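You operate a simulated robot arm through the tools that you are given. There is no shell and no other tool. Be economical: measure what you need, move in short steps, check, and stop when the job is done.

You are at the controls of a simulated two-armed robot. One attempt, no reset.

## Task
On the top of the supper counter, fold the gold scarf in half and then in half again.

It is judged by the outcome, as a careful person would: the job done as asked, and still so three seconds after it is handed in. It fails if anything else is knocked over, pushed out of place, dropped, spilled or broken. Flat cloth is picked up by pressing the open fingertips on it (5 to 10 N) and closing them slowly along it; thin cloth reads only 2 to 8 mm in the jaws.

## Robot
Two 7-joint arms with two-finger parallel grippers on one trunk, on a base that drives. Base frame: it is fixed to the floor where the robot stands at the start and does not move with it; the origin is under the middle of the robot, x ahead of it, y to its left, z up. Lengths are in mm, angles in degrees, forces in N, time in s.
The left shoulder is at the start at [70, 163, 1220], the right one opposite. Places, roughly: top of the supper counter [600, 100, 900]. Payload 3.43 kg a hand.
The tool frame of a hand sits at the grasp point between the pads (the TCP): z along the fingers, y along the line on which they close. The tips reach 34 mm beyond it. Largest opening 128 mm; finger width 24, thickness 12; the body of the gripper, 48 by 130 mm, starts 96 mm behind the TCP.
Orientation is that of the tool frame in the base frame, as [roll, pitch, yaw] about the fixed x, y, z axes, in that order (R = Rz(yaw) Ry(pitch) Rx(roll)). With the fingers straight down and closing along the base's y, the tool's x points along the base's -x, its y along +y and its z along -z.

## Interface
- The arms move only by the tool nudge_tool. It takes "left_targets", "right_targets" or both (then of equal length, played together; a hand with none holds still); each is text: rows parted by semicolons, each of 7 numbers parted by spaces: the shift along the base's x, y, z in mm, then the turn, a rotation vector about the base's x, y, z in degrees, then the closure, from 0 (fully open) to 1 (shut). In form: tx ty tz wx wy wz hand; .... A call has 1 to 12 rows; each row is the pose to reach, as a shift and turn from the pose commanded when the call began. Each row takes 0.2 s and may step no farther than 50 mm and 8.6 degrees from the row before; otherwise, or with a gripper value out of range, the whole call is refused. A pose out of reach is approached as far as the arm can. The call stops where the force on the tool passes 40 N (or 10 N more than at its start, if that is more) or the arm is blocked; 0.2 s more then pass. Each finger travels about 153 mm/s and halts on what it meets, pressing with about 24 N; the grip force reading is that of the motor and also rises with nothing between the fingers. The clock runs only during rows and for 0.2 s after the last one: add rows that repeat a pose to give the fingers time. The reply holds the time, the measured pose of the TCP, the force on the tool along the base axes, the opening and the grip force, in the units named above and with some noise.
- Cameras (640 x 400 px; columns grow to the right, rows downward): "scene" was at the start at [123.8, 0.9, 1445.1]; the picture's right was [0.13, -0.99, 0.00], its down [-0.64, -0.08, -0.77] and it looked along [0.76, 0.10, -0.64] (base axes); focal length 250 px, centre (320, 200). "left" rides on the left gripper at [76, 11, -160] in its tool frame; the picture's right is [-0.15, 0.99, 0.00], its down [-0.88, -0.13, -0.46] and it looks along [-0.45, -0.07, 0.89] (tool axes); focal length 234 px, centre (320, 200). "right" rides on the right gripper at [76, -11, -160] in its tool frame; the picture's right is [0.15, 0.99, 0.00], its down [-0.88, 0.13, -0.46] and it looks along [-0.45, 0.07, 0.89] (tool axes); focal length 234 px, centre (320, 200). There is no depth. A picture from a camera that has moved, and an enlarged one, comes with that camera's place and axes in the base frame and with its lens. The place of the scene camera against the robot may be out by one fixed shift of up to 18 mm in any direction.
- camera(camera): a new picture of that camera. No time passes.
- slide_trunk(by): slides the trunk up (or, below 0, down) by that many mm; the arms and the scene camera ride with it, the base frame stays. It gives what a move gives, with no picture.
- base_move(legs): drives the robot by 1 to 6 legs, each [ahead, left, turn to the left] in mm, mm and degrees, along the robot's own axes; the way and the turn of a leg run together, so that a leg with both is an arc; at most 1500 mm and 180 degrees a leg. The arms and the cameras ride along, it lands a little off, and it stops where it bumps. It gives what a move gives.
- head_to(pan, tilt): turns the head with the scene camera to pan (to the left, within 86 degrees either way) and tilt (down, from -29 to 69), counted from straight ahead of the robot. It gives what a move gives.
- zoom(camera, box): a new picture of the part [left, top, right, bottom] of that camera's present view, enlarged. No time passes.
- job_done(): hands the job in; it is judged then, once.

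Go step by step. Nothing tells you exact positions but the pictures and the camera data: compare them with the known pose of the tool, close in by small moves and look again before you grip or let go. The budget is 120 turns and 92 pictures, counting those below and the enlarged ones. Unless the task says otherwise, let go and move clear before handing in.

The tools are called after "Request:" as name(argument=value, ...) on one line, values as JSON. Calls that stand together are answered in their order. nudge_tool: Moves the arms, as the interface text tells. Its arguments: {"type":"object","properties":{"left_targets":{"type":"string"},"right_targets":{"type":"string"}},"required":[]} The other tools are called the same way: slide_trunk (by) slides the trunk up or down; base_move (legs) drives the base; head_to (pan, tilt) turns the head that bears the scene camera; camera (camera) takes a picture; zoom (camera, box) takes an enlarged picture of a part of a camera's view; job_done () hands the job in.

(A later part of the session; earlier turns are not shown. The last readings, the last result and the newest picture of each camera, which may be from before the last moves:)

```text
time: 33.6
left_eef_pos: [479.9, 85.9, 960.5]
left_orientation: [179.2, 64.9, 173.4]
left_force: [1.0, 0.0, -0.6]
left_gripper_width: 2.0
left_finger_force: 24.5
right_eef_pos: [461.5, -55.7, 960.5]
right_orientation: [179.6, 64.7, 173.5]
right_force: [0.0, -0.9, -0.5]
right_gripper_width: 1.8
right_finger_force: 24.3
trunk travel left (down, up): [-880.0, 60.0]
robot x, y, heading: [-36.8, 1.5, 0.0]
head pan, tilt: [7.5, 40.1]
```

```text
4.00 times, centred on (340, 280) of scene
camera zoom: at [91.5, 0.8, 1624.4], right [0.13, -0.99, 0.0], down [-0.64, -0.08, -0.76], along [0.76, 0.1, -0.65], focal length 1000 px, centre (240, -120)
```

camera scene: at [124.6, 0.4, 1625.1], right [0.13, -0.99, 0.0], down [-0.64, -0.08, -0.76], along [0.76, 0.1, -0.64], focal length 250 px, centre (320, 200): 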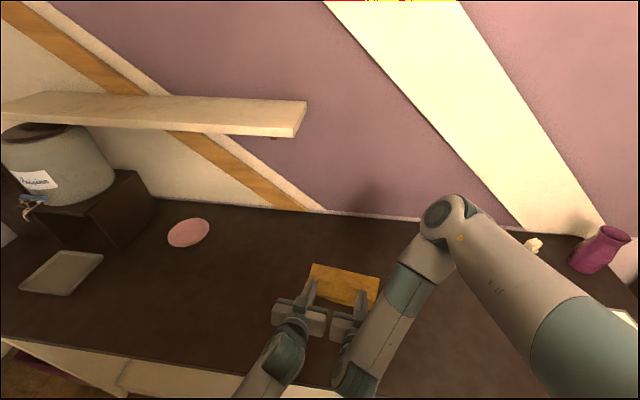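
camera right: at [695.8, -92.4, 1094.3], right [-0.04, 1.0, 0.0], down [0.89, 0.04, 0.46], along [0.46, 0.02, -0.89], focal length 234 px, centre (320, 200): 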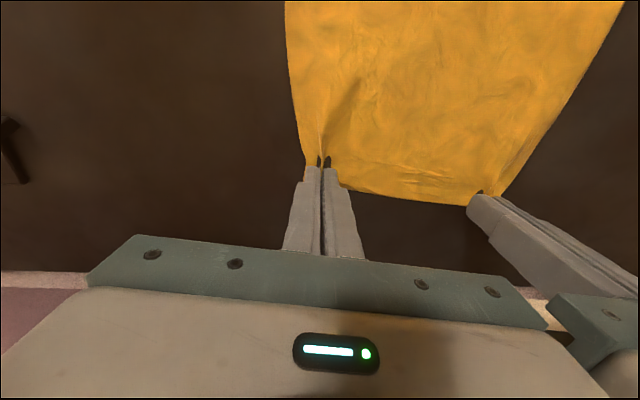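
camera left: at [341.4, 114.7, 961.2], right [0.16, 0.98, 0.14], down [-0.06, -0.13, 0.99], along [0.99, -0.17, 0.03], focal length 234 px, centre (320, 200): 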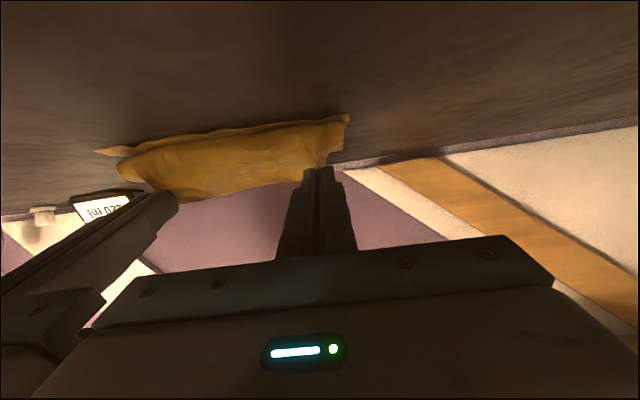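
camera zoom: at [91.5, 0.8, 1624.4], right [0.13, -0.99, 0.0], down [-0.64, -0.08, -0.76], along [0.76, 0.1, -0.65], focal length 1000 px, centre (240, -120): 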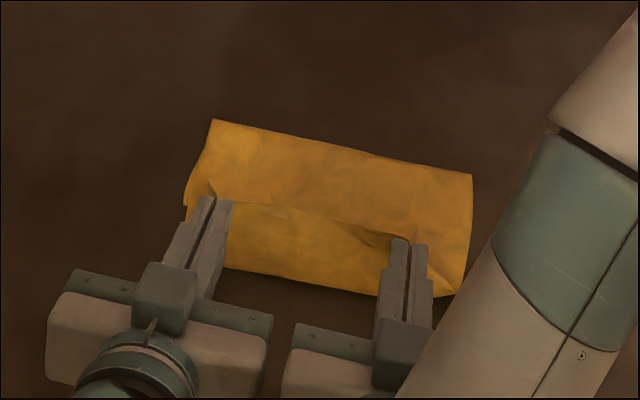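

The top layer is now too long and loops under the grips because the fold line slid toward me. I'll unroll forward again, then redo the arc closer in.

Request:
nudge_tool(left_targets="10 -1 30 0.7 7 0 1; 40 -3 60 1.4 14 0 1; 75 -6 80 2.1 21 0 1; 110 -9 90 2.6 26 0 1; 145 -12 85 3 30 0 1; 175 -14 75 3 30 0 1; 193 -15 65 3 30 0 1; 193 -15 65 3 30 0 1", right_targets="10 -1 30 0.7 7 0 1; 40 -4 60 1.4 14 0 1; 75 -8 80 2.1 21 0 1; 110 -12 90 2.6 26 0 1; 145 -16 85 3 30 0 1; 175 -18 75 3 30 0 1; 193 -20 65 3 30 0 1; 193 -20 65 3 30 0 1")

Request:
camera(camera="scene")

Request:
camera(camera="right")

```text
time: 35.4
left_eef_pos: [668.6, 70.8, 1028.2]
left_orientation: [179.7, 34.9, 173.8]
left_force: [0.2, -0.3, -0.1]
left_gripper_width: 1.8
left_finger_force: 23.7
right_eef_pos: [652.6, -74.3, 1030.1]
right_orientation: [-180.0, 34.9, 173.8]
right_force: [-0.1, -0.2, 0.1]
right_gripper_width: 2.0
right_finger_force: 24.2
trunk travel left (down, up): [-880.0, 60.0]
robot x, y, heading: [-35.2, 0.9, -0.4]
head pan, tilt: [7.5, 40.1]
```

```text
59 pictures are left
camera scene: at [84.6, 0.4, 1625.2], right [0.13, -0.99, 0.0], down [-0.64, -0.08, -0.77], along [0.76, 0.1, -0.64], focal length 250 px, centre (320, 200)
```

scene: 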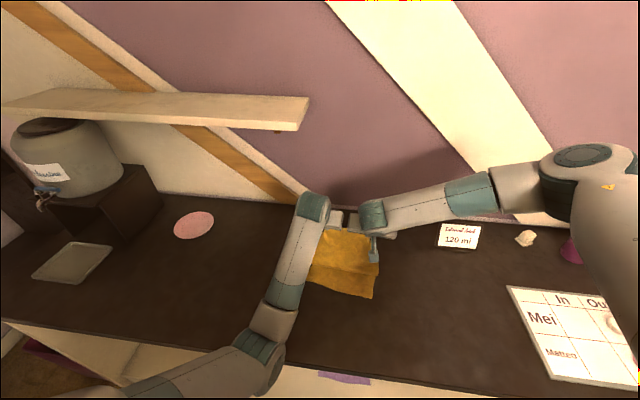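

```text
58 pictures are left
camera right: at [499.4, -70.4, 1117.0], right [-0.01, 1.0, -0.08], down [0.47, 0.08, 0.88], along [0.88, -0.03, -0.47], focal length 234 px, centre (320, 200)
```

right: 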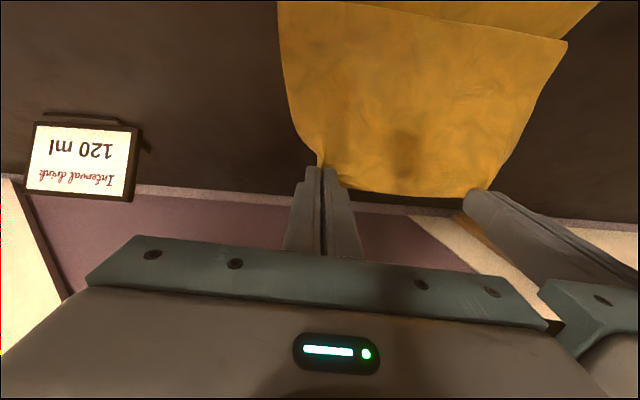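

The near edge is at x ≈ 500–525 and the cloth lifts off at about 594. I'll lay a bit more forward, then fold back on a lower arc pivoting at about x = 648.

Request:
nudge_tool(left_targets="26 -2 -22 0.5 5 0 1; 55 -5 -55 1.3 13 0 1; 55 -5 -55 1.3 13 0 1; 36 -3 -36 0.9 9 0 1; 16 -1 -17 0.5 5 0 1; -12 1 -4 -0.1 -1 0 1; -39 4 -1 -0.7 -7 0 1; -71 6 -6 -1.3 -13 0 1; -103 9 -25 -1.9 -19 0 1; -135 12 -53 -2.5 -25 0 1; -161 15 -78 -3 -30 0 1; -161 15 -78 -3 -30 0 1", right_targets="26 -2 -22 0.5 5 0 1; 55 -5 -55 1.3 13 0 1; 55 -5 -55 1.3 13 0 1; 36 -3 -36 0.9 9 0 1; 16 -1 -17 0.5 5 0 1; -12 1 -4 -0.1 -1 0 1; -39 4 -1 -0.7 -7 0 1; -71 6 -6 -1.3 -13 0 1; -103 9 -25 -1.9 -19 0 1; -135 12 -53 -2.5 -25 0 1; -161 15 -78 -3 -30 0 1; -161 15 -78 -3 -30 0 1")

Request:
zoom(camera="scene", box=[260, 230, 420, 330])

Request:
camera(camera="left")

```text
time: 38.0
left_eef_pos: [511.1, 83.8, 949.8]
left_orientation: [179.1, 65.1, 173.3]
left_force: [-0.7, 0.9, -1.1]
left_gripper_width: 1.6
left_finger_force: 24.0
right_eef_pos: [491.4, -58.4, 956.6]
right_orientation: [179.8, 64.8, 173.3]
right_force: [0.5, 1.5, -0.6]
right_gripper_width: 1.7
right_finger_force: 23.7
right hand out of reach, approached as far as the arm can: row 11, 12
trunk travel left (down, up): [-880.0, 60.0]
robot x, y, heading: [-38.9, 0.7, 0.2]
head pan, tilt: [7.5, 40.1]
```

```text
4.00 times, centred on (340, 280) of scene
camera zoom: at [86.2, -0.5, 1625.1], right [0.13, -0.99, 0.0], down [-0.64, -0.08, -0.76], along [0.76, 0.1, -0.64], focal length 1000 px, centre (240, -120)
```

zoom: 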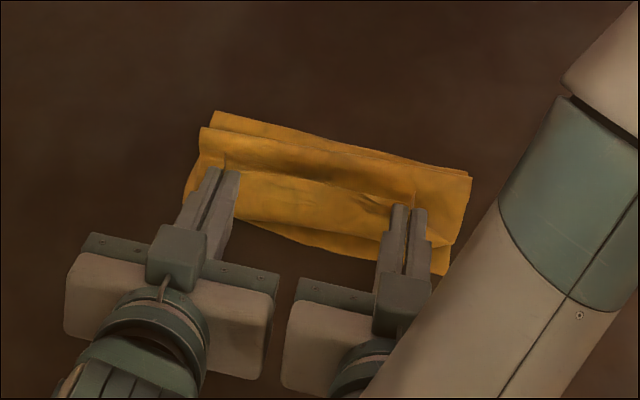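

```text
56 pictures are left
camera left: at [337.3, 113.1, 947.8], right [0.16, 0.98, 0.14], down [-0.06, -0.13, 0.99], along [0.99, -0.17, 0.03], focal length 234 px, centre (320, 200)
```

left: 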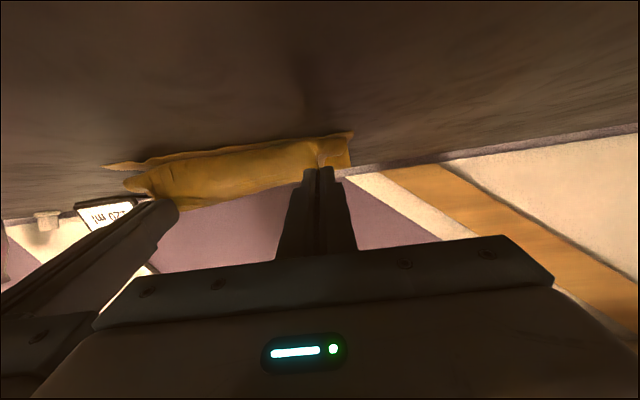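

The fold is now a fat loop with plenty of slack, and it should press out to the right half line. I'll back the base slightly for reach and lower the gripped edge onto the near edge.

Request:
base_move(legs=[[-25, 0, 0]])

Request:
nudge_tool(left_targets="3 0 -8 0 0 0 1; 6 0 -16 0 0 0 1; 6 0 -20 0 0 0 1; 6 0 -20 0 0 0 1", right_targets="3 0 -8 0 0 0 1; 6 0 -16 0 0 0 1; 6 0 -20 0 0 0 1; 6 0 -20 0 0 0 1")

Request:
camera(camera="left")

Request:
zoom(camera="scene", box=[260, 220, 420, 320])

```text
time: 38.8
left_eef_pos: [490.6, 85.8, 946.7]
left_orientation: [179.1, 64.9, 173.5]
left_force: [0.1, 0.5, -0.7]
left_gripper_width: 1.7
left_finger_force: 23.8
right_eef_pos: [470.9, -55.7, 955.4]
right_orientation: [-179.9, 64.5, 173.5]
right_force: [0.2, 0.0, 0.3]
right_gripper_width: 1.8
right_finger_force: 24.2
trunk travel left (down, up): [-880.0, 60.0]
robot x, y, heading: [-61.4, -1.0, 0.4]
head pan, tilt: [7.5, 40.1]
```

```text
time: 39.8
left_eef_pos: [493.5, 84.5, 928.7]
left_orientation: [179.2, 65.2, 173.4]
left_force: [-1.3, 0.1, 2.4]
left_gripper_width: 1.6
left_finger_force: 24.7
right_eef_pos: [474.3, -49.2, 941.5]
right_orientation: [-179.7, 64.5, 173.5]
right_force: [0.1, -0.1, 0.3]
right_gripper_width: 2.0
right_finger_force: 23.5
right hand out of reach, approached as far as the arm can: row 2, 3, 4
trunk travel left (down, up): [-880.0, 60.0]
robot x, y, heading: [-59.8, -0.0, -0.1]
head pan, tilt: [7.5, 40.1]
```

```text
55 pictures are left
camera left: at [319.7, 113.8, 927.8], right [0.16, 0.98, 0.14], down [-0.06, -0.13, 0.99], along [0.99, -0.17, 0.03], focal length 234 px, centre (320, 200)
```

left: 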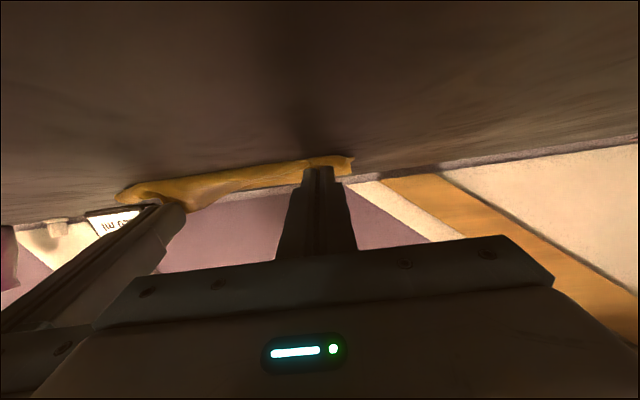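

```text
4.00 times, centred on (340, 270) of scene
camera zoom: at [61.9, 1.0, 1625.1], right [0.13, -0.99, 0.0], down [-0.64, -0.09, -0.77], along [0.76, 0.1, -0.64], focal length 1000 px, centre (240, -80)
```

zoom: 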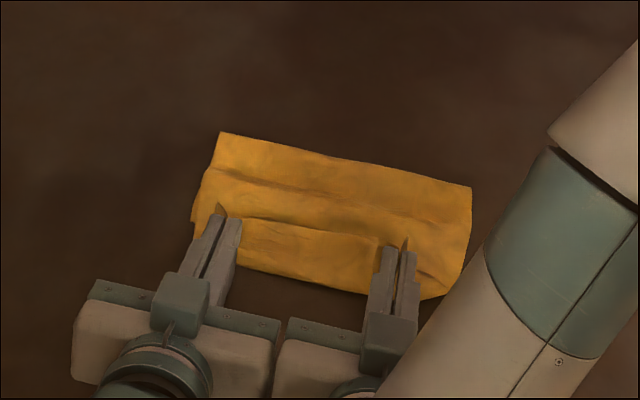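

The hands pulled too much of the cloth over: the fold line is short and the hem loops under. I'll unfold fully, pull the scarf flat again, and redo the fold on a much lower path.

Request:
nudge_tool(left_targets="10 0 30 0 0 0 1; 20 0 60 0.5 5 0 1; 30 0 75 1 10 0 1", right_targets="10 -3 30 0 0 0 1; 20 -6 60 0.5 5 0 1; 30 -8 75 1 10 0 1")

Request:
base_move(legs=[[60, 0, 0]])

```text
time: 40.6
left_eef_pos: [524.4, 86.6, 1004.1]
left_orientation: [179.2, 55.0, 173.5]
left_force: [-0.6, -0.3, -0.6]
left_gripper_width: 1.8
left_finger_force: 24.3
right_eef_pos: [506.2, -58.9, 1017.2]
right_orientation: [-179.9, 54.5, 173.7]
right_force: [0.8, 0.4, 0.1]
right_gripper_width: 1.7
right_finger_force: 24.2
trunk travel left (down, up): [-880.0, 60.0]
robot x, y, heading: [-60.0, -0.6, 0.1]
head pan, tilt: [7.5, 40.1]
```

```text
time: 41.6
left_eef_pos: [580.5, 86.9, 1006.8]
left_orientation: [179.3, 55.3, 173.6]
left_force: [-0.2, 0.2, 0.1]
left_gripper_width: 1.7
left_finger_force: 24.3
right_eef_pos: [560.1, -57.5, 1020.4]
right_orientation: [-179.9, 55.0, 173.7]
right_force: [0.1, 1.0, -0.3]
right_gripper_width: 1.9
right_finger_force: 24.6
trunk travel left (down, up): [-880.0, 60.0]
robot x, y, heading: [-4.8, -0.8, 0.3]
head pan, tilt: [7.5, 40.1]
```

Request:
nudge_tool(left_targets="26 -3 5 0.5 5 0 1; 53 -6 8 1 10 0 1; 80 -9 5 1.5 15 0 1; 107 -12 -5 2 20 0 1; 134 -15 -18 2.5 25 0 1; 161 -19 -34 3 30 0 1; 188 -22 -50 3.5 35 0 1; 205 -25 -62 4 40 0 1; 205 -25 -62 4 40 0 1", right_targets="26 -4 3 0.5 5 0 1; 53 -8 2 1 10 0 1; 80 -12 -4 1.5 15 0 1; 107 -16 -15 2 20 0 1; 134 -20 -29 2.5 25 0 1; 161 -24 -45 3 30 0 1; 188 -28 -61 3.5 35 0 1; 205 -32 -73 4 40 0 1; 205 -32 -73 4 40 0 1")

Request:
camera(camera="scene")

Request:
camera(camera="left")

```text
time: 43.6
left_eef_pos: [787.3, 60.8, 944.1]
left_orientation: [179.8, 14.8, 173.9]
left_force: [-0.4, -0.1, -0.3]
left_gripper_width: 0.0
left_finger_force: 24.0
right_eef_pos: [768.9, -89.0, 945.2]
right_orientation: [-179.6, 14.5, 173.8]
right_force: [0.0, 0.4, 0.9]
right_gripper_width: 1.5
right_finger_force: 24.5
trunk travel left (down, up): [-880.0, 60.0]
robot x, y, heading: [-0.6, 0.9, 0.2]
head pan, tilt: [7.5, 40.1]
```

```text
53 pictures are left
camera scene: at [119.3, 1.2, 1625.3], right [0.13, -0.99, 0.0], down [-0.64, -0.09, -0.77], along [0.76, 0.1, -0.64], focal length 250 px, centre (320, 200)
```

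scene: 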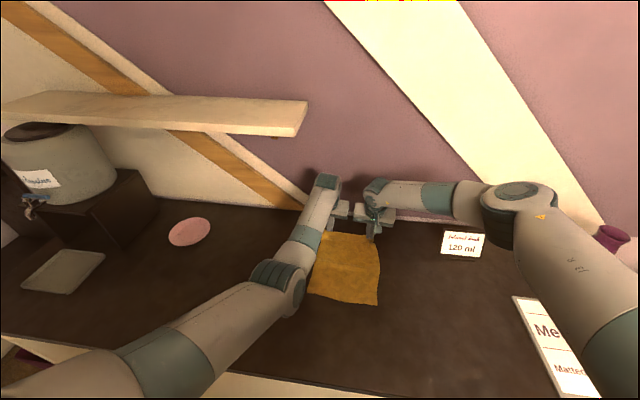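

```text
52 pictures are left
camera left: at [676.4, 83.8, 1079.3], right [0.24, 0.97, 0.04], down [0.72, -0.21, 0.67], along [0.65, -0.13, -0.74], focal length 234 px, centre (320, 200)
```

left: 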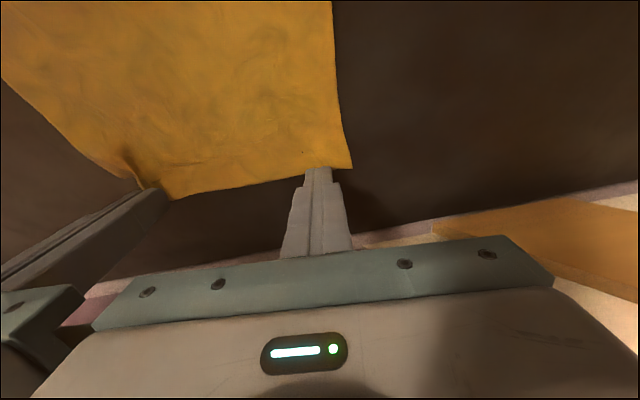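

The left grip slipped off just as the scarf came flat, with no harm done. I'll release the right, straddle its ruck to flatten it, and re-measure.

Request:
nudge_tool(left_targets="0 0 10 0 -5 0 1; 0 0 30 0 -5 0 1; 0 0 50 0 0 0 0.9; 0 0 60 -1.5 7 0 0.73; 0 0 60 -1.5 14.8 0 0.73; 0 0 60 -1.5 14.8 0 0.73", right_targets="-2 0 -4 0 0 0 0.9; -2 0 -4 0 0 0 0.73; 0 0 15 0 0 0 0.73; 0 0 50 -1 5 0 0.73; 0 0 60 -1.5 12 0 0.73; 0 0 60 -1.5 14.6 0 0.73")

Request:
camera(camera="right")

Request:
camera(camera="left")

Request:
zoom(camera="scene", box=[260, 210, 420, 310])

```text
time: 45.0
left_eef_pos: [787.0, 60.8, 1003.4]
left_orientation: [-177.2, 0.3, 174.3]
left_force: [0.2, 0.2, 1.1]
left_gripper_width: 34.7
left_finger_force: 0.0
right_eef_pos: [769.2, -91.3, 1004.2]
right_orientation: [-176.3, 0.0, 174.2]
right_force: [0.0, 0.4, -0.1]
right_gripper_width: 34.7
right_finger_force: 0.0
trunk travel left (down, up): [-880.0, 60.0]
robot x, y, heading: [-2.1, -0.9, 0.3]
head pan, tilt: [7.5, 40.1]
```

```text
51 pictures are left
camera right: at [694.3, -85.0, 1165.0], right [-0.05, 1.0, -0.06], down [0.89, 0.07, 0.45], along [0.45, -0.03, -0.89], focal length 234 px, centre (320, 200)
```

right: 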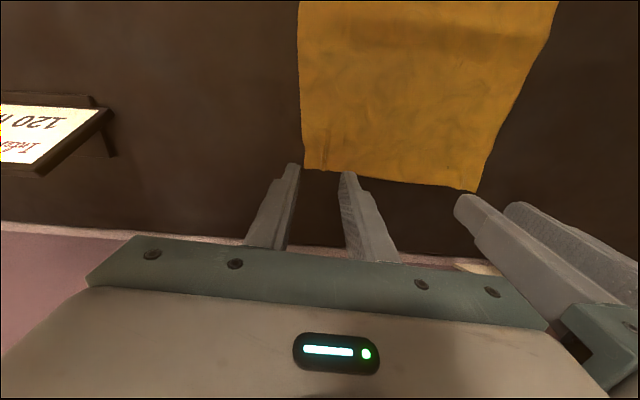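

```text
50 pictures are left
camera left: at [713.9, 87.2, 1162.0], right [0.24, 0.97, -0.05], down [0.86, -0.19, 0.47], along [0.44, -0.15, -0.88], focal length 234 px, centre (320, 200)
```

left: 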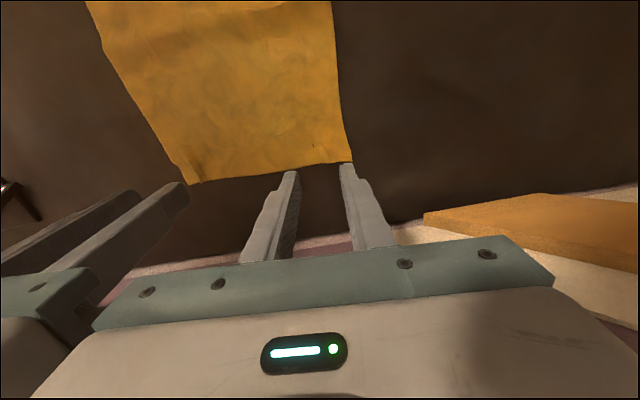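

```text
4.00 times, centred on (340, 260) of scene
camera zoom: at [120.5, 1.1, 1625.1], right [0.13, -0.99, 0.0], down [-0.64, -0.09, -0.77], along [0.76, 0.1, -0.64], focal length 1000 px, centre (240, -40)
```

zoom: 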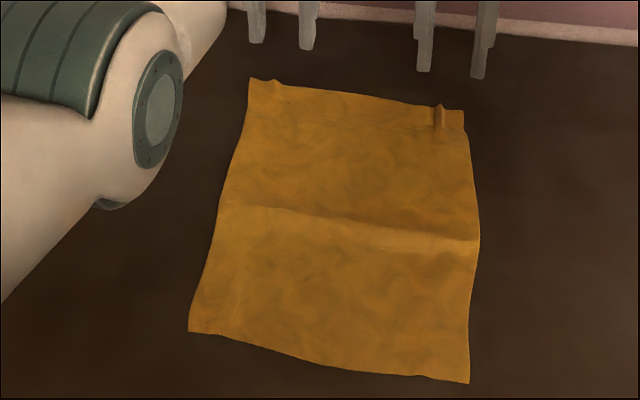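

The scarf is flat again apart from small rucks at the far corners: BL (527, 103), BR (513, −113), TL (803, 91), TR (787, −115). I'll level the hands and straddle those rucks.

Request:
nudge_tool(left_targets="3 1 -30 2.8 -0.3 0 0.73; 3 1 -58 2.8 -0.3 0 0.73; 3 1 -63 2.8 -0.3 0 0.73; 3 1 -63 2.8 -0.3 0 0.73", right_targets="6 -1 -30 3.7 0 0 0.73; 6 -1 -58 3.7 0 0 0.73; 6 -1 -63 3.7 0 0 0.73; 6 -1 -63 3.7 0 0 0.73")

Request:
zoom(camera="scene", box=[300, 200, 400, 270])

```text
time: 46.0
left_eef_pos: [781.6, 63.3, 941.6]
left_orientation: [179.8, 0.5, 174.3]
left_force: [0.3, 0.5, 0.6]
left_gripper_width: 34.5
left_finger_force: 0.0
left hand out of reach, approached as far as the arm can: row 2, 3, 4
right_eef_pos: [774.8, -90.7, 941.0]
right_orientation: [179.8, -0.2, 174.3]
right_force: [0.8, 0.2, 0.4]
right_gripper_width: 34.7
right_finger_force: 0.0
trunk travel left (down, up): [-880.0, 60.0]
robot x, y, heading: [-3.5, -1.1, 0.0]
head pan, tilt: [7.5, 40.1]
```

```text
5.71 times, centred on (350, 235) of scene
camera zoom: at [120.9, 0.3, 1625.1], right [0.13, -0.99, 0.0], down [-0.64, -0.08, -0.77], along [0.76, 0.1, -0.64], focal length 1428 px, centre (149, 0)
```

zoom: 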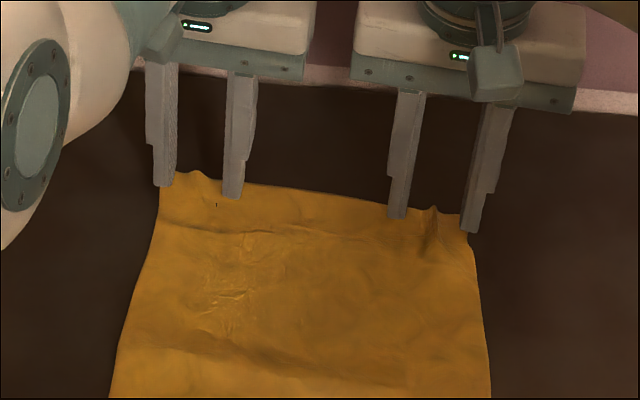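

The left arm is at its far reach limit with the trunk this high, so I'll raise the hands and lower the trunk 80 mm.

Request:
nudge_tool(left_targets="0 0 40 0 0 0 0.73; 0 0 80 0 0 0 0.73", right_targets="0 0 40 0 0 0 0.73; 0 0 80 0 0 0 0.73")

Request:
slide_trunk(by=-80)

```text
time: 46.6
left_eef_pos: [797.0, 58.1, 1020.9]
left_orientation: [179.9, 0.1, 174.3]
left_force: [-0.3, -0.3, -0.6]
left_gripper_width: 34.5
left_finger_force: 0.1
left hand out of reach, approached as far as the arm can: row 1, 2
right_eef_pos: [772.0, -89.5, 1023.0]
right_orientation: [179.9, -0.2, 174.3]
right_force: [-0.4, -0.3, -0.4]
right_gripper_width: 34.5
right_finger_force: 0.1
trunk travel left (down, up): [-880.0, 60.0]
robot x, y, heading: [-1.1, -1.4, 0.0]
head pan, tilt: [7.5, 40.1]
```

```text
time: 47.7
left_eef_pos: [797.6, 58.5, 940.9]
left_orientation: [179.9, 0.2, 174.3]
left_force: [-0.2, -0.5, -0.2]
left_gripper_width: 34.4
left_finger_force: 0.1
right_eef_pos: [773.0, -87.6, 942.5]
right_orientation: [179.9, -0.2, 174.4]
right_force: [0.4, 0.0, 0.3]
right_gripper_width: 34.7
right_finger_force: 0.1
trunk travel left (down, up): [-800.0, 140.0]
robot x, y, heading: [-6.4, -0.8, 0.0]
head pan, tilt: [7.5, 40.1]
```

Request:
nudge_tool(left_targets="-7 4 0 0 0 0 0.73; -7 4 -4 0 0 0 0.73; -7 4 -5.5 0 0 0 0.73; -7 4 -5.5 0 0 0 0.73", right_targets="2 -4 0 0 0 0 0.73; 2 -4 -5 0 0 0 0.73; 2 -4 -7 0 0 0 0.73; 2 -4 -7 0 0 0 0.73")

Request:
zoom(camera="scene", box=[300, 180, 400, 250])

```text
time: 48.7
left_eef_pos: [796.9, 60.8, 936.4]
left_orientation: [180.0, 0.1, 174.2]
left_force: [-0.3, 0.1, -0.3]
left_gripper_width: 34.6
left_finger_force: 0.1
left hand out of reach, approached as far as the arm can: row 1, 2, 3, 4
right_eef_pos: [774.6, -93.0, 935.4]
right_orientation: [179.9, -0.4, 174.3]
right_force: [-0.5, 0.2, -0.8]
right_gripper_width: 34.9
right_finger_force: 0.0
trunk travel left (down, up): [-800.0, 140.0]
robot x, y, heading: [-4.0, -3.5, 0.3]
head pan, tilt: [7.5, 40.1]
```

```text
5.71 times, centred on (350, 215) of scene
camera zoom: at [120.5, 1.0, 1545.1], right [0.13, -0.99, 0.0], down [-0.64, -0.09, -0.77], along [0.76, 0.1, -0.64], focal length 1428 px, centre (149, 114)
```

zoom: 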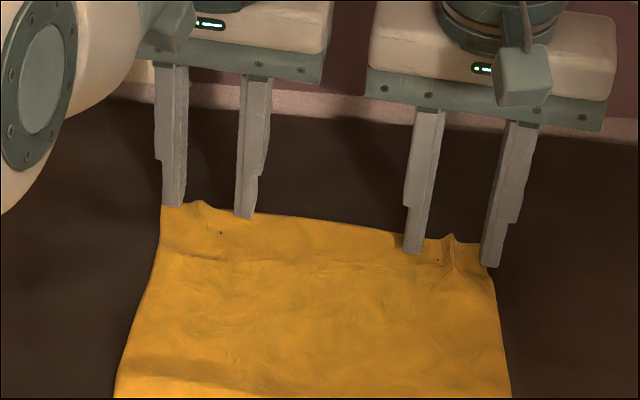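

The left arm is stuck in an awkward elbow posture. I'll lift both hands, pull them well back and out to the sides to reset it, and then return.

Request:
nudge_tool(left_targets="-20 10 30 0 0 0 0.73; -55 30 60 0 0 0 0.73; -90 50 90 0 0 0 0.73; -125 70 110 0 0 0 0.73; -160 90 130 0 0 0 0.73; -200 110 150 0 0 0 0.73; -240 130 160 0 0 0 0.73; -280 150 170 0 0 0 0.73; -310 170 180 0 0 0 0.73; -310 170 180 0 0 0 0.73", right_targets="0 0 30 0 0 0 0.73; -35 -20 60 0 0 0 0.73; -70 -40 90 0 0 0 0.73; -105 -60 110 0 0 0 0.73; -140 -80 130 0 0 0 0.73; -180 -100 150 0 0 0 0.73; -220 -110 160 0 0 0 0.73; -260 -130 170 0 0 0 0.73; -290 -150 180 0 0 0 0.73; -290 -150 180 0 0 0 0.73")

Request:
camera(camera="scene")

```text
refused: row 2 steps farther than a row can; nothing moved
```

```text
46 pictures are left
camera scene: at [120.5, 1.0, 1545.1], right [0.13, -0.99, 0.0], down [-0.64, -0.09, -0.77], along [0.76, 0.1, -0.64], focal length 250 px, centre (320, 200)
```

scene: 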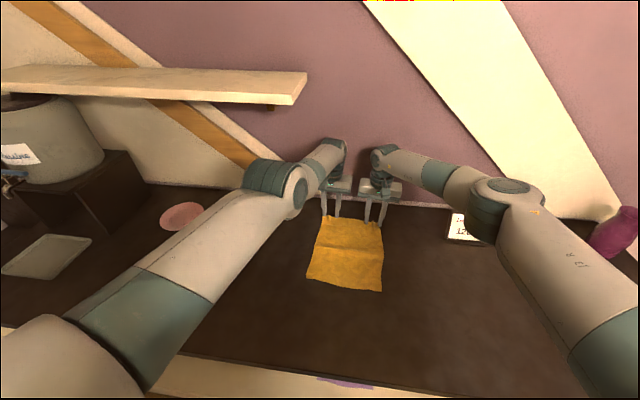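

Request:
nudge_tool(left_targets="-10 5 35 0 0 0 0.73; -40 15 65 0 0 0 0.73; -70 30 90 0 0 0 0.73; -105 45 110 0 0 0 0.73; -140 60 130 0 0 0 0.73; -175 75 145 0 0 0 0.73; -210 95 155 0 0 0 0.73; -245 115 165 0 0 0 0.73; -280 135 170 0 0 0 0.73; -310 150 175 0 0 0 0.73; -310 150 175 0 0 0 0.73", right_targets="0 0 35 0 0 0 0.73; -30 -10 65 0 0 0 0.73; -60 -25 90 0 0 0 0.73; -95 -40 110 0 0 0 0.73; -130 -55 130 0 0 0 0.73; -165 -70 145 0 0 0 0.73; -200 -85 155 0 0 0 0.73; -235 -100 165 0 0 0 0.73; -265 -115 170 0 0 0 0.73; -290 -130 175 0 0 0 0.73; -290 -130 175 0 0 0 0.73")

Request:
camera(camera="scene")

```text
time: 51.3
left_eef_pos: [857.0, 85.7, 1124.0]
left_orientation: [179.8, -0.3, 167.5]
left_force: [-25.8, -14.8, 4.6]
left_gripper_width: 34.7
left_finger_force: 0.0
left hand out of reach, approached as far as the arm can: row 1, 2, 3, 4, 5, 6, 7, 8, 9, 10, 11
right_eef_pos: [482.8, -272.5, 1116.1]
right_orientation: [179.5, 0.2, 169.6]
right_force: [-0.2, 0.3, 0.3]
right_gripper_width: 34.6
right_finger_force: 0.0
trunk travel left (down, up): [-800.0, 140.0]
robot x, y, heading: [19.9, -9.1, -4.6]
head pan, tilt: [7.5, 40.1]
stopped in row 11 (left hand): the force on the tool passed its limit (the readings are from after the stop); the commanded pose is now the measured one
```

```text
45 pictures are left
camera scene: at [136.3, -26.9, 1549.2], right [0.05, -1.0, -0.01], down [-0.64, -0.03, -0.77], along [0.77, 0.04, -0.64], focal length 250 px, centre (320, 200)
```

scene: 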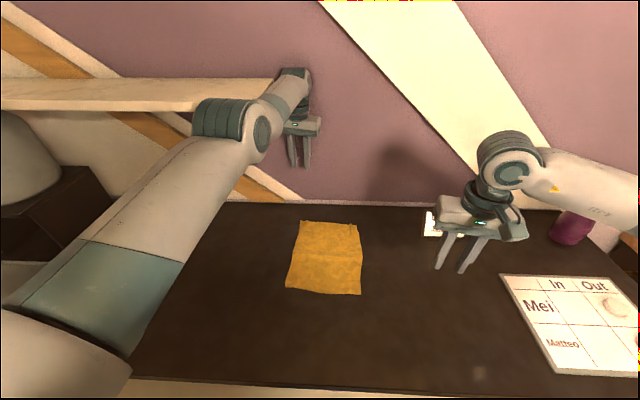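

The left hand drifted forward against the wall and turned the base a little, but nothing looks disturbed. I'll bring it straight back in small steps.

Request:
nudge_tool(left_targets="-10 0 0 0 0 0 0.73; -20 0 0 0 0 0 0.73; -30 0 0 0 0 0 0.73")

```text
time: 51.5
left_eef_pos: [856.3, 84.3, 1123.3]
left_orientation: [179.8, -0.2, 167.3]
left_force: [-10.2, 5.1, -2.6]
left_gripper_width: 34.7
left_finger_force: 0.0
left hand out of reach, approached as far as the arm can: row 1
right_eef_pos: [481.3, -273.0, 1114.6]
right_orientation: [179.8, 0.0, 169.3]
right_force: [-0.5, 0.9, 0.6]
right_gripper_width: 34.7
right_finger_force: 0.1
trunk travel left (down, up): [-800.0, 140.0]
robot x, y, heading: [15.4, -8.3, -4.8]
head pan, tilt: [7.5, 40.1]
stopped in row 1 (left hand): the force on the tool passed its limit (the readings are from after the stop); the commanded pose is now the measured one
```

Request:
base_move(legs=[[-60, 0, 0]])

Request:
camera(camera="scene")

```text
time: 52.5
left_eef_pos: [801.9, 94.7, 1118.0]
left_orientation: [-180.0, -0.6, 167.9]
left_force: [0.7, 0.1, 1.1]
left_gripper_width: 34.5
left_finger_force: 0.0
right_eef_pos: [428.8, -267.8, 1110.0]
right_orientation: [179.6, -0.2, 169.6]
right_force: [-0.4, -0.1, -0.5]
right_gripper_width: 34.7
right_finger_force: 0.1
trunk travel left (down, up): [-800.0, 140.0]
robot x, y, heading: [-35.8, 0.9, -4.8]
head pan, tilt: [7.5, 40.1]
```

```text
44 pictures are left
camera scene: at [84.3, -20.9, 1545.5], right [0.05, -1.0, -0.01], down [-0.64, -0.03, -0.77], along [0.77, 0.04, -0.64], focal length 250 px, centre (320, 200)
```

scene: 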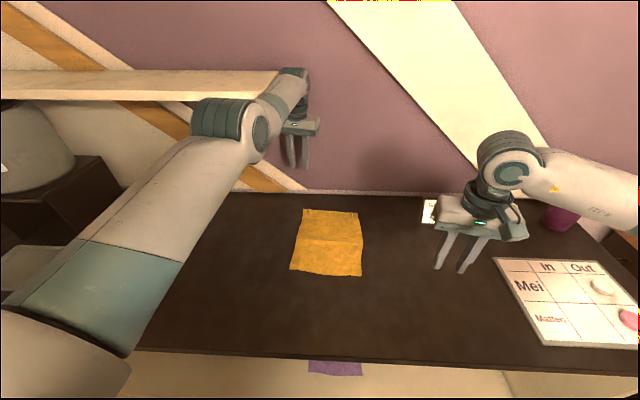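

Request:
nudge_tool(left_targets="-10 0 0 0 0 0 0.73; -25 0 0 0 0 0 0.73; -45 0 0 0 0 0 0.73; -45 0 0 0 0 0 0.73")

```text
time: 53.5
left_eef_pos: [802.2, 91.9, 1116.5]
left_orientation: [-179.7, -0.8, 167.9]
left_force: [-0.8, 0.2, -0.7]
left_gripper_width: 34.7
left_finger_force: 0.0
left hand out of reach, approached as far as the arm can: row 1, 2, 3, 4
right_eef_pos: [428.9, -263.6, 1110.1]
right_orientation: [179.9, -0.2, 169.5]
right_force: [-0.6, -0.1, 0.4]
right_gripper_width: 34.6
right_finger_force: 0.1
trunk travel left (down, up): [-800.0, 140.0]
robot x, y, heading: [-38.6, -3.1, -4.6]
head pan, tilt: [7.5, 40.1]
```

Request:
nudge_tool(left_targets="-5 0 20 0 -6 0 0.73; -10 0 40 0 -12 0 0.73; -20 0 60 0 -18 0 0.73; -30 0 70 0 -24 0 0.73; -50 0 70 0 -30 0 0.73; -70 0 70 0 -30 0 0.73")

Request:
camera(camera="scene")

```text
time: 54.5
left_eef_pos: [875.6, 67.4, 1192.7]
left_orientation: [175.1, 20.4, 167.2]
left_force: [0.4, -0.3, 0.0]
left_gripper_width: 34.7
left_finger_force: 0.0
left hand out of reach, approached as far as the arm can: row 1, 2, 3, 4, 5
right_eef_pos: [429.5, -261.1, 1111.3]
right_orientation: [-180.0, -0.3, 169.6]
right_force: [-0.1, -0.4, -0.5]
right_gripper_width: 34.7
right_finger_force: 0.1
trunk travel left (down, up): [-800.0, 140.0]
robot x, y, heading: [-36.1, -2.1, -4.5]
head pan, tilt: [7.5, 40.1]
stopped in row 5 (left hand): the force on the tool passed its limit (the readings are from after the stop); the commanded pose is now the measured one
```

```text
43 pictures are left
camera scene: at [84.0, -12.4, 1545.5], right [0.05, -1.0, 0.0], down [-0.64, -0.03, -0.77], along [0.77, 0.04, -0.64], focal length 250 px, centre (320, 200)
```

scene: 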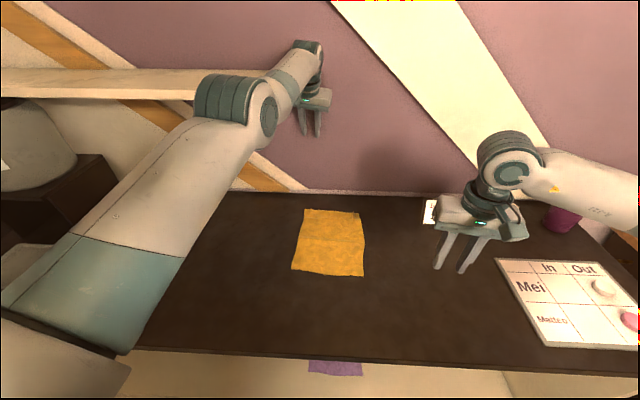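

Request:
base_move(legs=[[-120, 0, 4.6]])

Request:
nudge_tool(left_targets="-10 30 -20 0 0 0 0.73; -20 60 -40 0 0 0 0.73; -30 90 -60 0 0 0 0.73; -40 120 -80 0 0 0 0.73; -60 150 -90 0 0 0 0.73; -80 180 -90 0 0 0 0.73")

```text
time: 55.9
left_eef_pos: [750.0, 123.3, 1187.3]
left_orientation: [175.5, 19.9, 170.9]
left_force: [-2.5, -22.9, 0.5]
left_gripper_width: 34.7
left_finger_force: 0.0
right_eef_pos: [329.2, -225.3, 1111.0]
right_orientation: [179.9, -0.4, 173.7]
right_force: [0.8, 0.8, 0.9]
right_gripper_width: 34.7
right_finger_force: 0.0
trunk travel left (down, up): [-800.0, 140.0]
robot x, y, heading: [-158.0, 1.0, -0.5]
head pan, tilt: [7.5, 40.1]
stopped in leg 1: the robot was blocked; the commanded pose is now the measured one
```

```text
time: 56.2
left_eef_pos: [751.3, 122.3, 1185.0]
left_orientation: [175.6, 20.0, 170.4]
left_force: [-8.8, -16.0, 4.3]
left_gripper_width: 34.6
left_finger_force: 0.1
left hand out of reach, approached as far as the arm can: row 1
right_eef_pos: [327.6, -225.3, 1110.3]
right_orientation: [179.9, -0.5, 173.7]
right_force: [-0.1, 0.7, -1.1]
right_gripper_width: 34.6
right_finger_force: 0.1
trunk travel left (down, up): [-800.0, 140.0]
robot x, y, heading: [-158.4, -4.1, -0.6]
head pan, tilt: [7.5, 40.1]
stopped in row 1 (left hand): the force on the tool passed its limit (the readings are from after the stop); the commanded pose is now the measured one
```

The turn made the left arm touch something, probably the end of the shelf. Let me look.

Request:
camera(camera="scene")

Request:
camera(camera="left")

```text
42 pictures are left
camera scene: at [-32.8, -2.7, 1545.3], right [0.12, -0.99, 0.0], down [-0.64, -0.08, -0.77], along [0.76, 0.09, -0.64], focal length 250 px, centre (320, 200)
```

scene: 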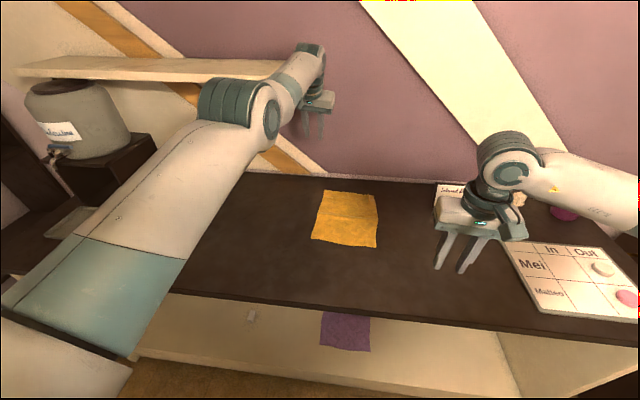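

```text
41 pictures are left
camera left: at [626.9, 141.9, 1309.9], right [0.28, 0.95, 0.12], down [0.64, -0.28, 0.72], along [0.72, -0.12, -0.68], focal length 234 px, centre (320, 200)
```

left: 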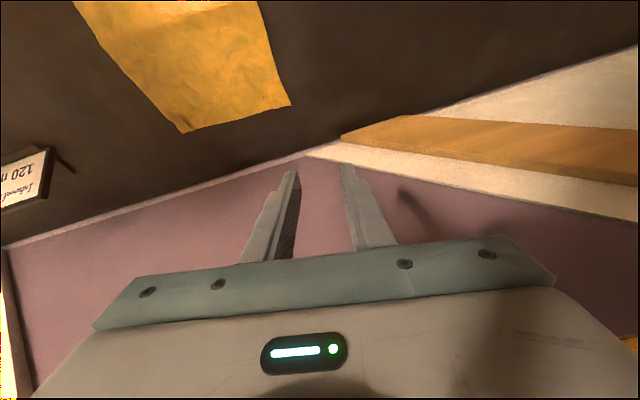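

The left gripper is touching the end of the shelf. I'll slide right a little, then back straight off.

Request:
base_move(legs=[[0, -30, 0], [-220, 0, 0]])

Request:
nudge_tool(left_targets="0 0 -20 0 0 0 0.73; 0 0 -50 0 0 0 0.73; -10 0 -80 0 0 0 0.73; -20 0 -110 0 0 0 0.73; -40 0 -120 0 0 0 0.73; -60 0 -120 0 0 0 0.73")

```text
time: 58.3
left_eef_pos: [535.0, 102.0, 1181.9]
left_orientation: [175.6, 19.9, 170.6]
left_force: [0.4, -0.4, 0.1]
left_gripper_width: 34.6
left_finger_force: 0.0
right_eef_pos: [114.4, -251.6, 1109.3]
right_orientation: [179.9, -0.4, 173.8]
right_force: [0.5, -0.1, 0.7]
right_gripper_width: 34.6
right_finger_force: 0.1
trunk travel left (down, up): [-800.0, 140.0]
robot x, y, heading: [-378.0, -26.4, -0.3]
head pan, tilt: [7.5, 40.1]
```

```text
time: 59.7
left_eef_pos: [535.6, 90.7, 1066.4]
left_orientation: [175.4, 19.8, 170.6]
left_force: [-0.3, 0.6, 0.9]
left_gripper_width: 34.7
left_finger_force: 0.0
left hand out of reach, approached as far as the arm can: row 3, 4, 5, 6
right_eef_pos: [113.2, -253.4, 1110.2]
right_orientation: [179.9, -0.3, 173.8]
right_force: [-0.4, -0.9, -0.1]
right_gripper_width: 34.8
right_finger_force: 0.1
trunk travel left (down, up): [-800.0, 140.0]
robot x, y, heading: [-371.1, -28.9, -0.4]
head pan, tilt: [7.5, 40.1]
```

Request:
nudge_tool(left_targets="-20 20 0 0 0 0 0.73; -40 40 0 0 0 0 0.73; -60 60 0 0 0 0 0.73; -80 80 0 0 0 0 0.73; -100 100 0 0 0 0 0.73; -120 120 0 0 0 0 0.73; -140 140 0 0 0 0 0.73; -140 140 0 0 0 0 0.73")

Request:
camera(camera="scene")

```text
time: 61.5
left_eef_pos: [546.8, 235.7, 1059.9]
left_orientation: [175.6, 19.8, 170.8]
left_force: [-0.8, -1.3, 0.1]
left_gripper_width: 34.5
left_finger_force: 0.2
left hand out of reach, approached as far as the arm can: row 1, 2, 3, 4, 5, 6, 7, 8
right_eef_pos: [112.7, -252.8, 1109.3]
right_orientation: [179.8, -0.3, 173.8]
right_force: [-0.2, 0.0, -0.4]
right_gripper_width: 34.6
right_finger_force: 0.0
trunk travel left (down, up): [-800.0, 140.0]
robot x, y, heading: [-370.5, -26.2, -0.5]
head pan, tilt: [7.5, 40.1]
```

```text
40 pictures are left
camera scene: at [-248.9, -29.0, 1545.1], right [0.12, -0.99, 0.0], down [-0.64, -0.08, -0.77], along [0.76, 0.1, -0.64], focal length 250 px, centre (320, 200)
```

scene: 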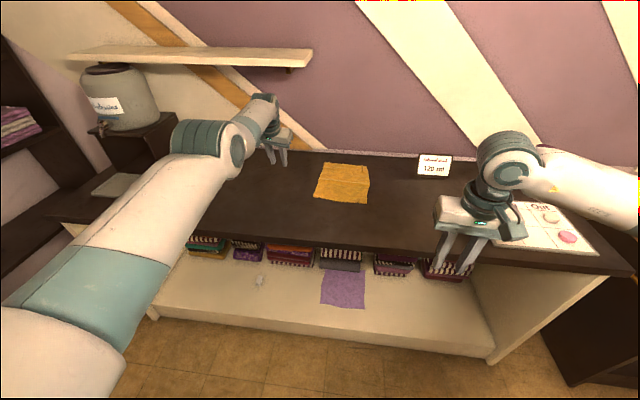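

The left elbow has flexed the wrong way to its stop. I'll stretch the arm out straight over the counter and come back, to let the elbow bend the right way.

Request:
nudge_tool(left_targets="30 0 10 0 0 0 0.73; 60 0 20 0 0 0 0.73; 90 0 30 0 0 0 0.73; 120 0 30 0 0 0 0.73; 150 0 30 0 0 0 0.73; 180 0 30 0 0 0 0.73; 180 0 30 0 0 0 0.73")

Request:
camera(camera="scene")

```text
time: 63.1
left_eef_pos: [548.9, 231.8, 1078.1]
left_orientation: [175.7, 20.1, 170.7]
left_force: [0.1, -0.2, 0.4]
left_gripper_width: 34.7
left_finger_force: 0.0
left hand out of reach, approached as far as the arm can: row 1, 2, 3, 4, 5, 6, 7
right_eef_pos: [112.3, -250.5, 1109.6]
right_orientation: [-179.9, -0.3, 173.9]
right_force: [-0.4, 0.1, 0.5]
right_gripper_width: 34.8
right_finger_force: 0.1
trunk travel left (down, up): [-800.0, 140.0]
robot x, y, heading: [-373.9, -27.0, -0.6]
head pan, tilt: [7.5, 40.1]
```

```text
39 pictures are left
camera scene: at [-249.0, -28.1, 1545.1], right [0.12, -0.99, 0.0], down [-0.64, -0.08, -0.77], along [0.76, 0.09, -0.64], focal length 250 px, centre (320, 200)
```

scene: 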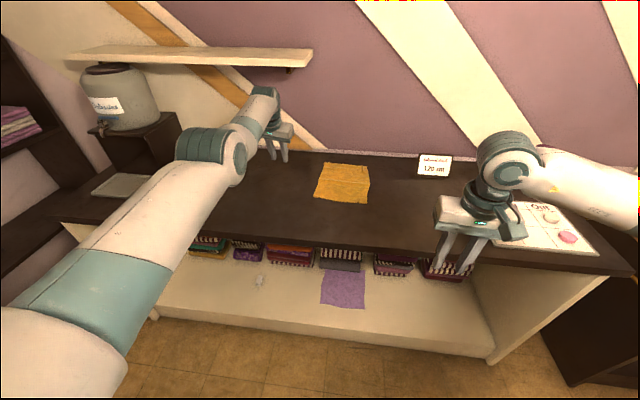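

Request:
nudge_tool(left_targets="0 0 0 0 -8 0 0.73; 0 0 0 0 -16 0 0.73; 0 0 0 0 -24 0 0.73; -10 0 10 0 -32 0 0.73; -25 0 25 0 -40 0 0.73; -45 0 40 0 -48 0 0.73; -70 0 55 0 -50 0 0.73; -100 0 70 0 -50 0 0.73; -130 0 80 0 -50 0 0.73; -130 0 80 0 -50 0 0.73")

Request:
camera(camera="scene")

```text
time: 65.3
left_eef_pos: [677.2, 250.6, 1119.9]
left_orientation: [155.9, 68.5, 155.7]
left_force: [-0.3, 0.7, -0.9]
left_gripper_width: 34.5
left_finger_force: 0.0
left hand out of reach, approached as far as the arm can: row 1, 2, 3, 4, 5, 6, 7, 8, 9, 10
right_eef_pos: [114.7, -251.9, 1110.2]
right_orientation: [-179.9, -0.2, 173.8]
right_force: [0.6, 0.1, 0.0]
right_gripper_width: 34.5
right_finger_force: 0.1
trunk travel left (down, up): [-800.0, 140.0]
robot x, y, heading: [-375.2, -26.7, -0.2]
head pan, tilt: [7.5, 40.1]
```

```text
38 pictures are left
camera scene: at [-249.1, -28.0, 1545.2], right [0.12, -0.99, 0.0], down [-0.64, -0.08, -0.77], along [0.76, 0.09, -0.64], focal length 250 px, centre (320, 200)
```

scene: 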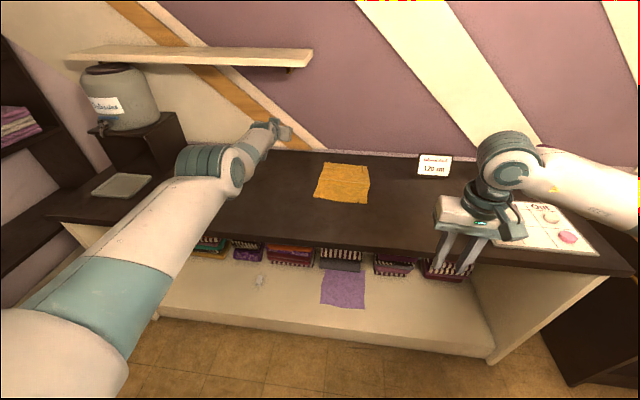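

Request:
nudge_tool(left_targets="30 0 0 0 8 0 0.73; 60 0 0 0 16 0 0.73; 90 0 0 0 24 0 0.73; 120 0 -10 0 32 0 0.73; 150 0 -20 0 40 0 0.73; 170 0 -30 0 48 0 0.73; 170 0 -40 0 50 0 0.73")

Request:
nudge_tool(left_targets="0 0 0 0 0 8 0.73; 0 0 0 0 0 16 0.73; 0 0 0 0 0 24 0.73; 0 0 0 0 0 32 0.73; 0 0 0 0 0 40 0.73; 0 0 0 0 0 48 0.73; 0 0 0 0 0 56 0.73; 0 0 0 0 0 64 0.73; -40 0 0 0 0 64 0.73; -80 0 0 0 0 64 0.73; -120 0 0 0 0 64 0.73")

```text
time: 66.9
left_eef_pos: [549.0, 249.0, 1095.7]
left_orientation: [174.8, 24.1, 170.5]
left_force: [-0.2, 0.1, 0.2]
left_gripper_width: 34.6
left_finger_force: 0.1
left hand out of reach, approached as far as the arm can: row 1, 2, 3, 4, 5, 6, 7
right_eef_pos: [113.1, -252.1, 1110.2]
right_orientation: [179.9, -0.4, 173.8]
right_force: [0.1, -0.5, -0.1]
right_gripper_width: 34.6
right_finger_force: 0.1
trunk travel left (down, up): [-800.0, 140.0]
robot x, y, heading: [-376.1, -26.8, -0.5]
head pan, tilt: [7.5, 40.1]
```

```text
time: 69.3
left_eef_pos: [430.2, 257.6, 1085.2]
left_orientation: [174.8, 24.2, -125.5]
left_force: [-0.7, -0.2, 0.8]
left_gripper_width: 34.4
left_finger_force: 0.1
left hand out of reach, approached as far as the arm can: row 4, 5, 6, 7, 8, 9
right_eef_pos: [111.1, -252.3, 1112.2]
right_orientation: [180.0, -0.3, 173.8]
right_force: [0.2, -0.3, 0.8]
right_gripper_width: 34.8
right_finger_force: 0.1
trunk travel left (down, up): [-800.0, 140.0]
robot x, y, heading: [-375.8, -30.5, -0.3]
head pan, tilt: [7.5, 40.1]
```

The wrist turn freed the elbow. I'll pull it well in and then turn the wrist back.

Request:
nudge_tool(left_targets="-40 0 20 0 0 0 0.73; -80 0 40 0 0 0 0.73; -120 0 60 0 0 0 0.73; -160 0 70 0 0 0 0.73; -200 0 70 0 0 -8 0.73; -220 0 70 0 0 -16 0.73; -220 0 70 0 0 -24 0.73; -220 0 70 0 0 -32 0.73; -220 0 70 0 0 -40 0.73; -220 0 70 0 0 -48 0.73; -220 0 70 0 0 -56 0.73; -220 0 70 0 0 -60.5 0.73")

Request:
nudge_tool(left_targets="0 0 0 0 8 0 0.73; 0 0 0 0 16 0 0.73; 0 0 0 0 24 0 0.73; 0 0 0 0 24 0 0.73")

Request:
camera(camera="scene")

```text
time: 71.9
left_eef_pos: [275.9, 307.5, 1110.1]
left_orientation: [174.2, 24.2, 174.1]
left_force: [0.5, -0.5, -0.4]
left_gripper_width: 34.7
left_finger_force: 0.0
left hand out of reach, approached as far as the arm can: row 4, 5, 6, 7, 8, 9, 10, 11, 12
right_eef_pos: [112.7, -250.9, 1109.6]
right_orientation: [180.0, -0.3, 173.7]
right_force: [-0.9, 0.1, 0.2]
right_gripper_width: 34.7
right_finger_force: 0.1
trunk travel left (down, up): [-800.0, 140.0]
robot x, y, heading: [-369.1, -28.9, -0.7]
head pan, tilt: [7.5, 40.1]
```

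```text
time: 72.9
left_eef_pos: [282.3, 304.7, 1108.7]
left_orientation: [177.2, 0.1, 174.4]
left_force: [0.2, -0.4, 0.3]
left_gripper_width: 34.7
left_finger_force: 0.1
left hand out of reach, approached as far as the arm can: row 1, 2, 3, 4
right_eef_pos: [113.7, -251.5, 1110.6]
right_orientation: [-180.0, -0.2, 173.8]
right_force: [0.4, -0.4, 0.6]
right_gripper_width: 34.6
right_finger_force: 0.1
trunk travel left (down, up): [-800.0, 140.0]
robot x, y, heading: [-373.1, -28.6, -0.4]
head pan, tilt: [7.5, 40.1]
```

```text
37 pictures are left
camera scene: at [-249.0, -28.3, 1545.1], right [0.12, -0.99, 0.0], down [-0.64, -0.08, -0.77], along [0.76, 0.09, -0.64], focal length 250 px, centre (320, 200)
```

scene: 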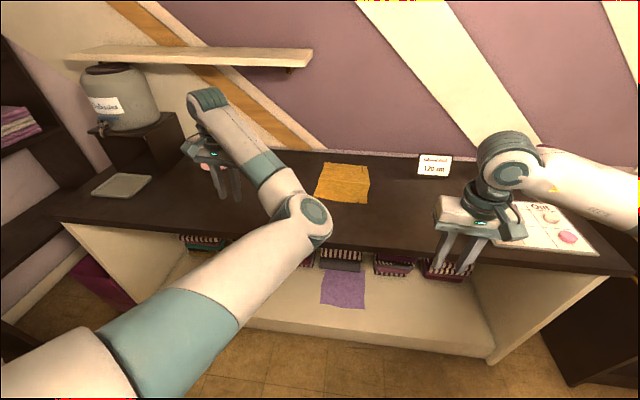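

The elbow has come out on the inner side. I'll extend again and turn the wrist the other way so the elbow folds outward, bringing the hand inward.

Request:
nudge_tool(left_targets="40 0 -10 0 0 0 0.73; 80 -5 -20 0 0 0 0.73; 120 -10 -30 0 0 0 0.73; 160 -15 -40 0 0 0 0.73; 200 -20 -50 0 0 0 0.73; 240 -25 -60 0 0 0 0.73; 280 -30 -70 0 0 0 0.73; 320 -40 -70 0 0 0 0.73; 350 -50 -70 0 0 0 0.73; 380 -60 -70 0 0 0 0.73")

Request:
nudge_tool(left_targets="0 -20 0 0 0 -8 0.73; 0 -40 0 0 0 -16 0.73; 0 -60 0 0 0 -24 0.73; 0 -80 0 0 0 -32 0.73; 0 -100 0 0 0 -40 0.73; 0 -120 0 0 0 -48 0.73; -20 -120 0 0 0 -56 0.73; -50 -120 0 0 0 -64 0.73; -90 -120 0 0 0 -64 0.73; -130 -120 0 0 0 -64 0.73; -170 -120 0 0 0 -64 0.73; -210 -120 0 0 0 -64 0.73")

Request:
camera(camera="scene")

```text
time: 75.1
left_eef_pos: [467.6, 269.1, 1053.2]
left_orientation: [177.4, 0.4, 174.5]
left_force: [-0.5, 0.1, 0.2]
left_gripper_width: 34.8
left_finger_force: 0.2
left hand out of reach, approached as far as the arm can: row 5, 6, 7, 8, 9, 10
right_eef_pos: [113.2, -251.4, 1110.4]
right_orientation: [-179.9, -0.3, 173.7]
right_force: [0.4, -0.8, 0.0]
right_gripper_width: 34.4
right_finger_force: 0.0
trunk travel left (down, up): [-800.0, 140.0]
robot x, y, heading: [-370.5, -25.9, -0.5]
head pan, tilt: [7.5, 40.1]
```

```text
time: 77.7
left_eef_pos: [332.8, 197.5, 1017.3]
left_orientation: [175.9, 0.3, 111.5]
left_force: [0.1, -0.1, 0.4]
left_gripper_width: 34.4
left_finger_force: 0.1
left hand out of reach, approached as far as the arm can: row 10, 11, 12
right_eef_pos: [113.5, -250.7, 1110.0]
right_orientation: [180.0, -0.3, 173.8]
right_force: [-0.1, 0.2, 0.1]
right_gripper_width: 34.7
right_finger_force: 0.1
trunk travel left (down, up): [-800.0, 140.0]
robot x, y, heading: [-375.0, -27.5, -0.5]
head pan, tilt: [7.5, 40.1]
```

```text
36 pictures are left
camera scene: at [-250.0, -28.7, 1545.3], right [0.12, -0.99, 0.0], down [-0.64, -0.08, -0.77], along [0.76, 0.09, -0.64], focal length 250 px, centre (320, 200)
```

scene: 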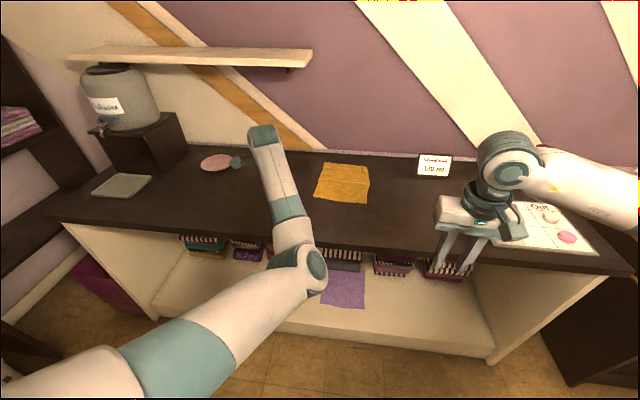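

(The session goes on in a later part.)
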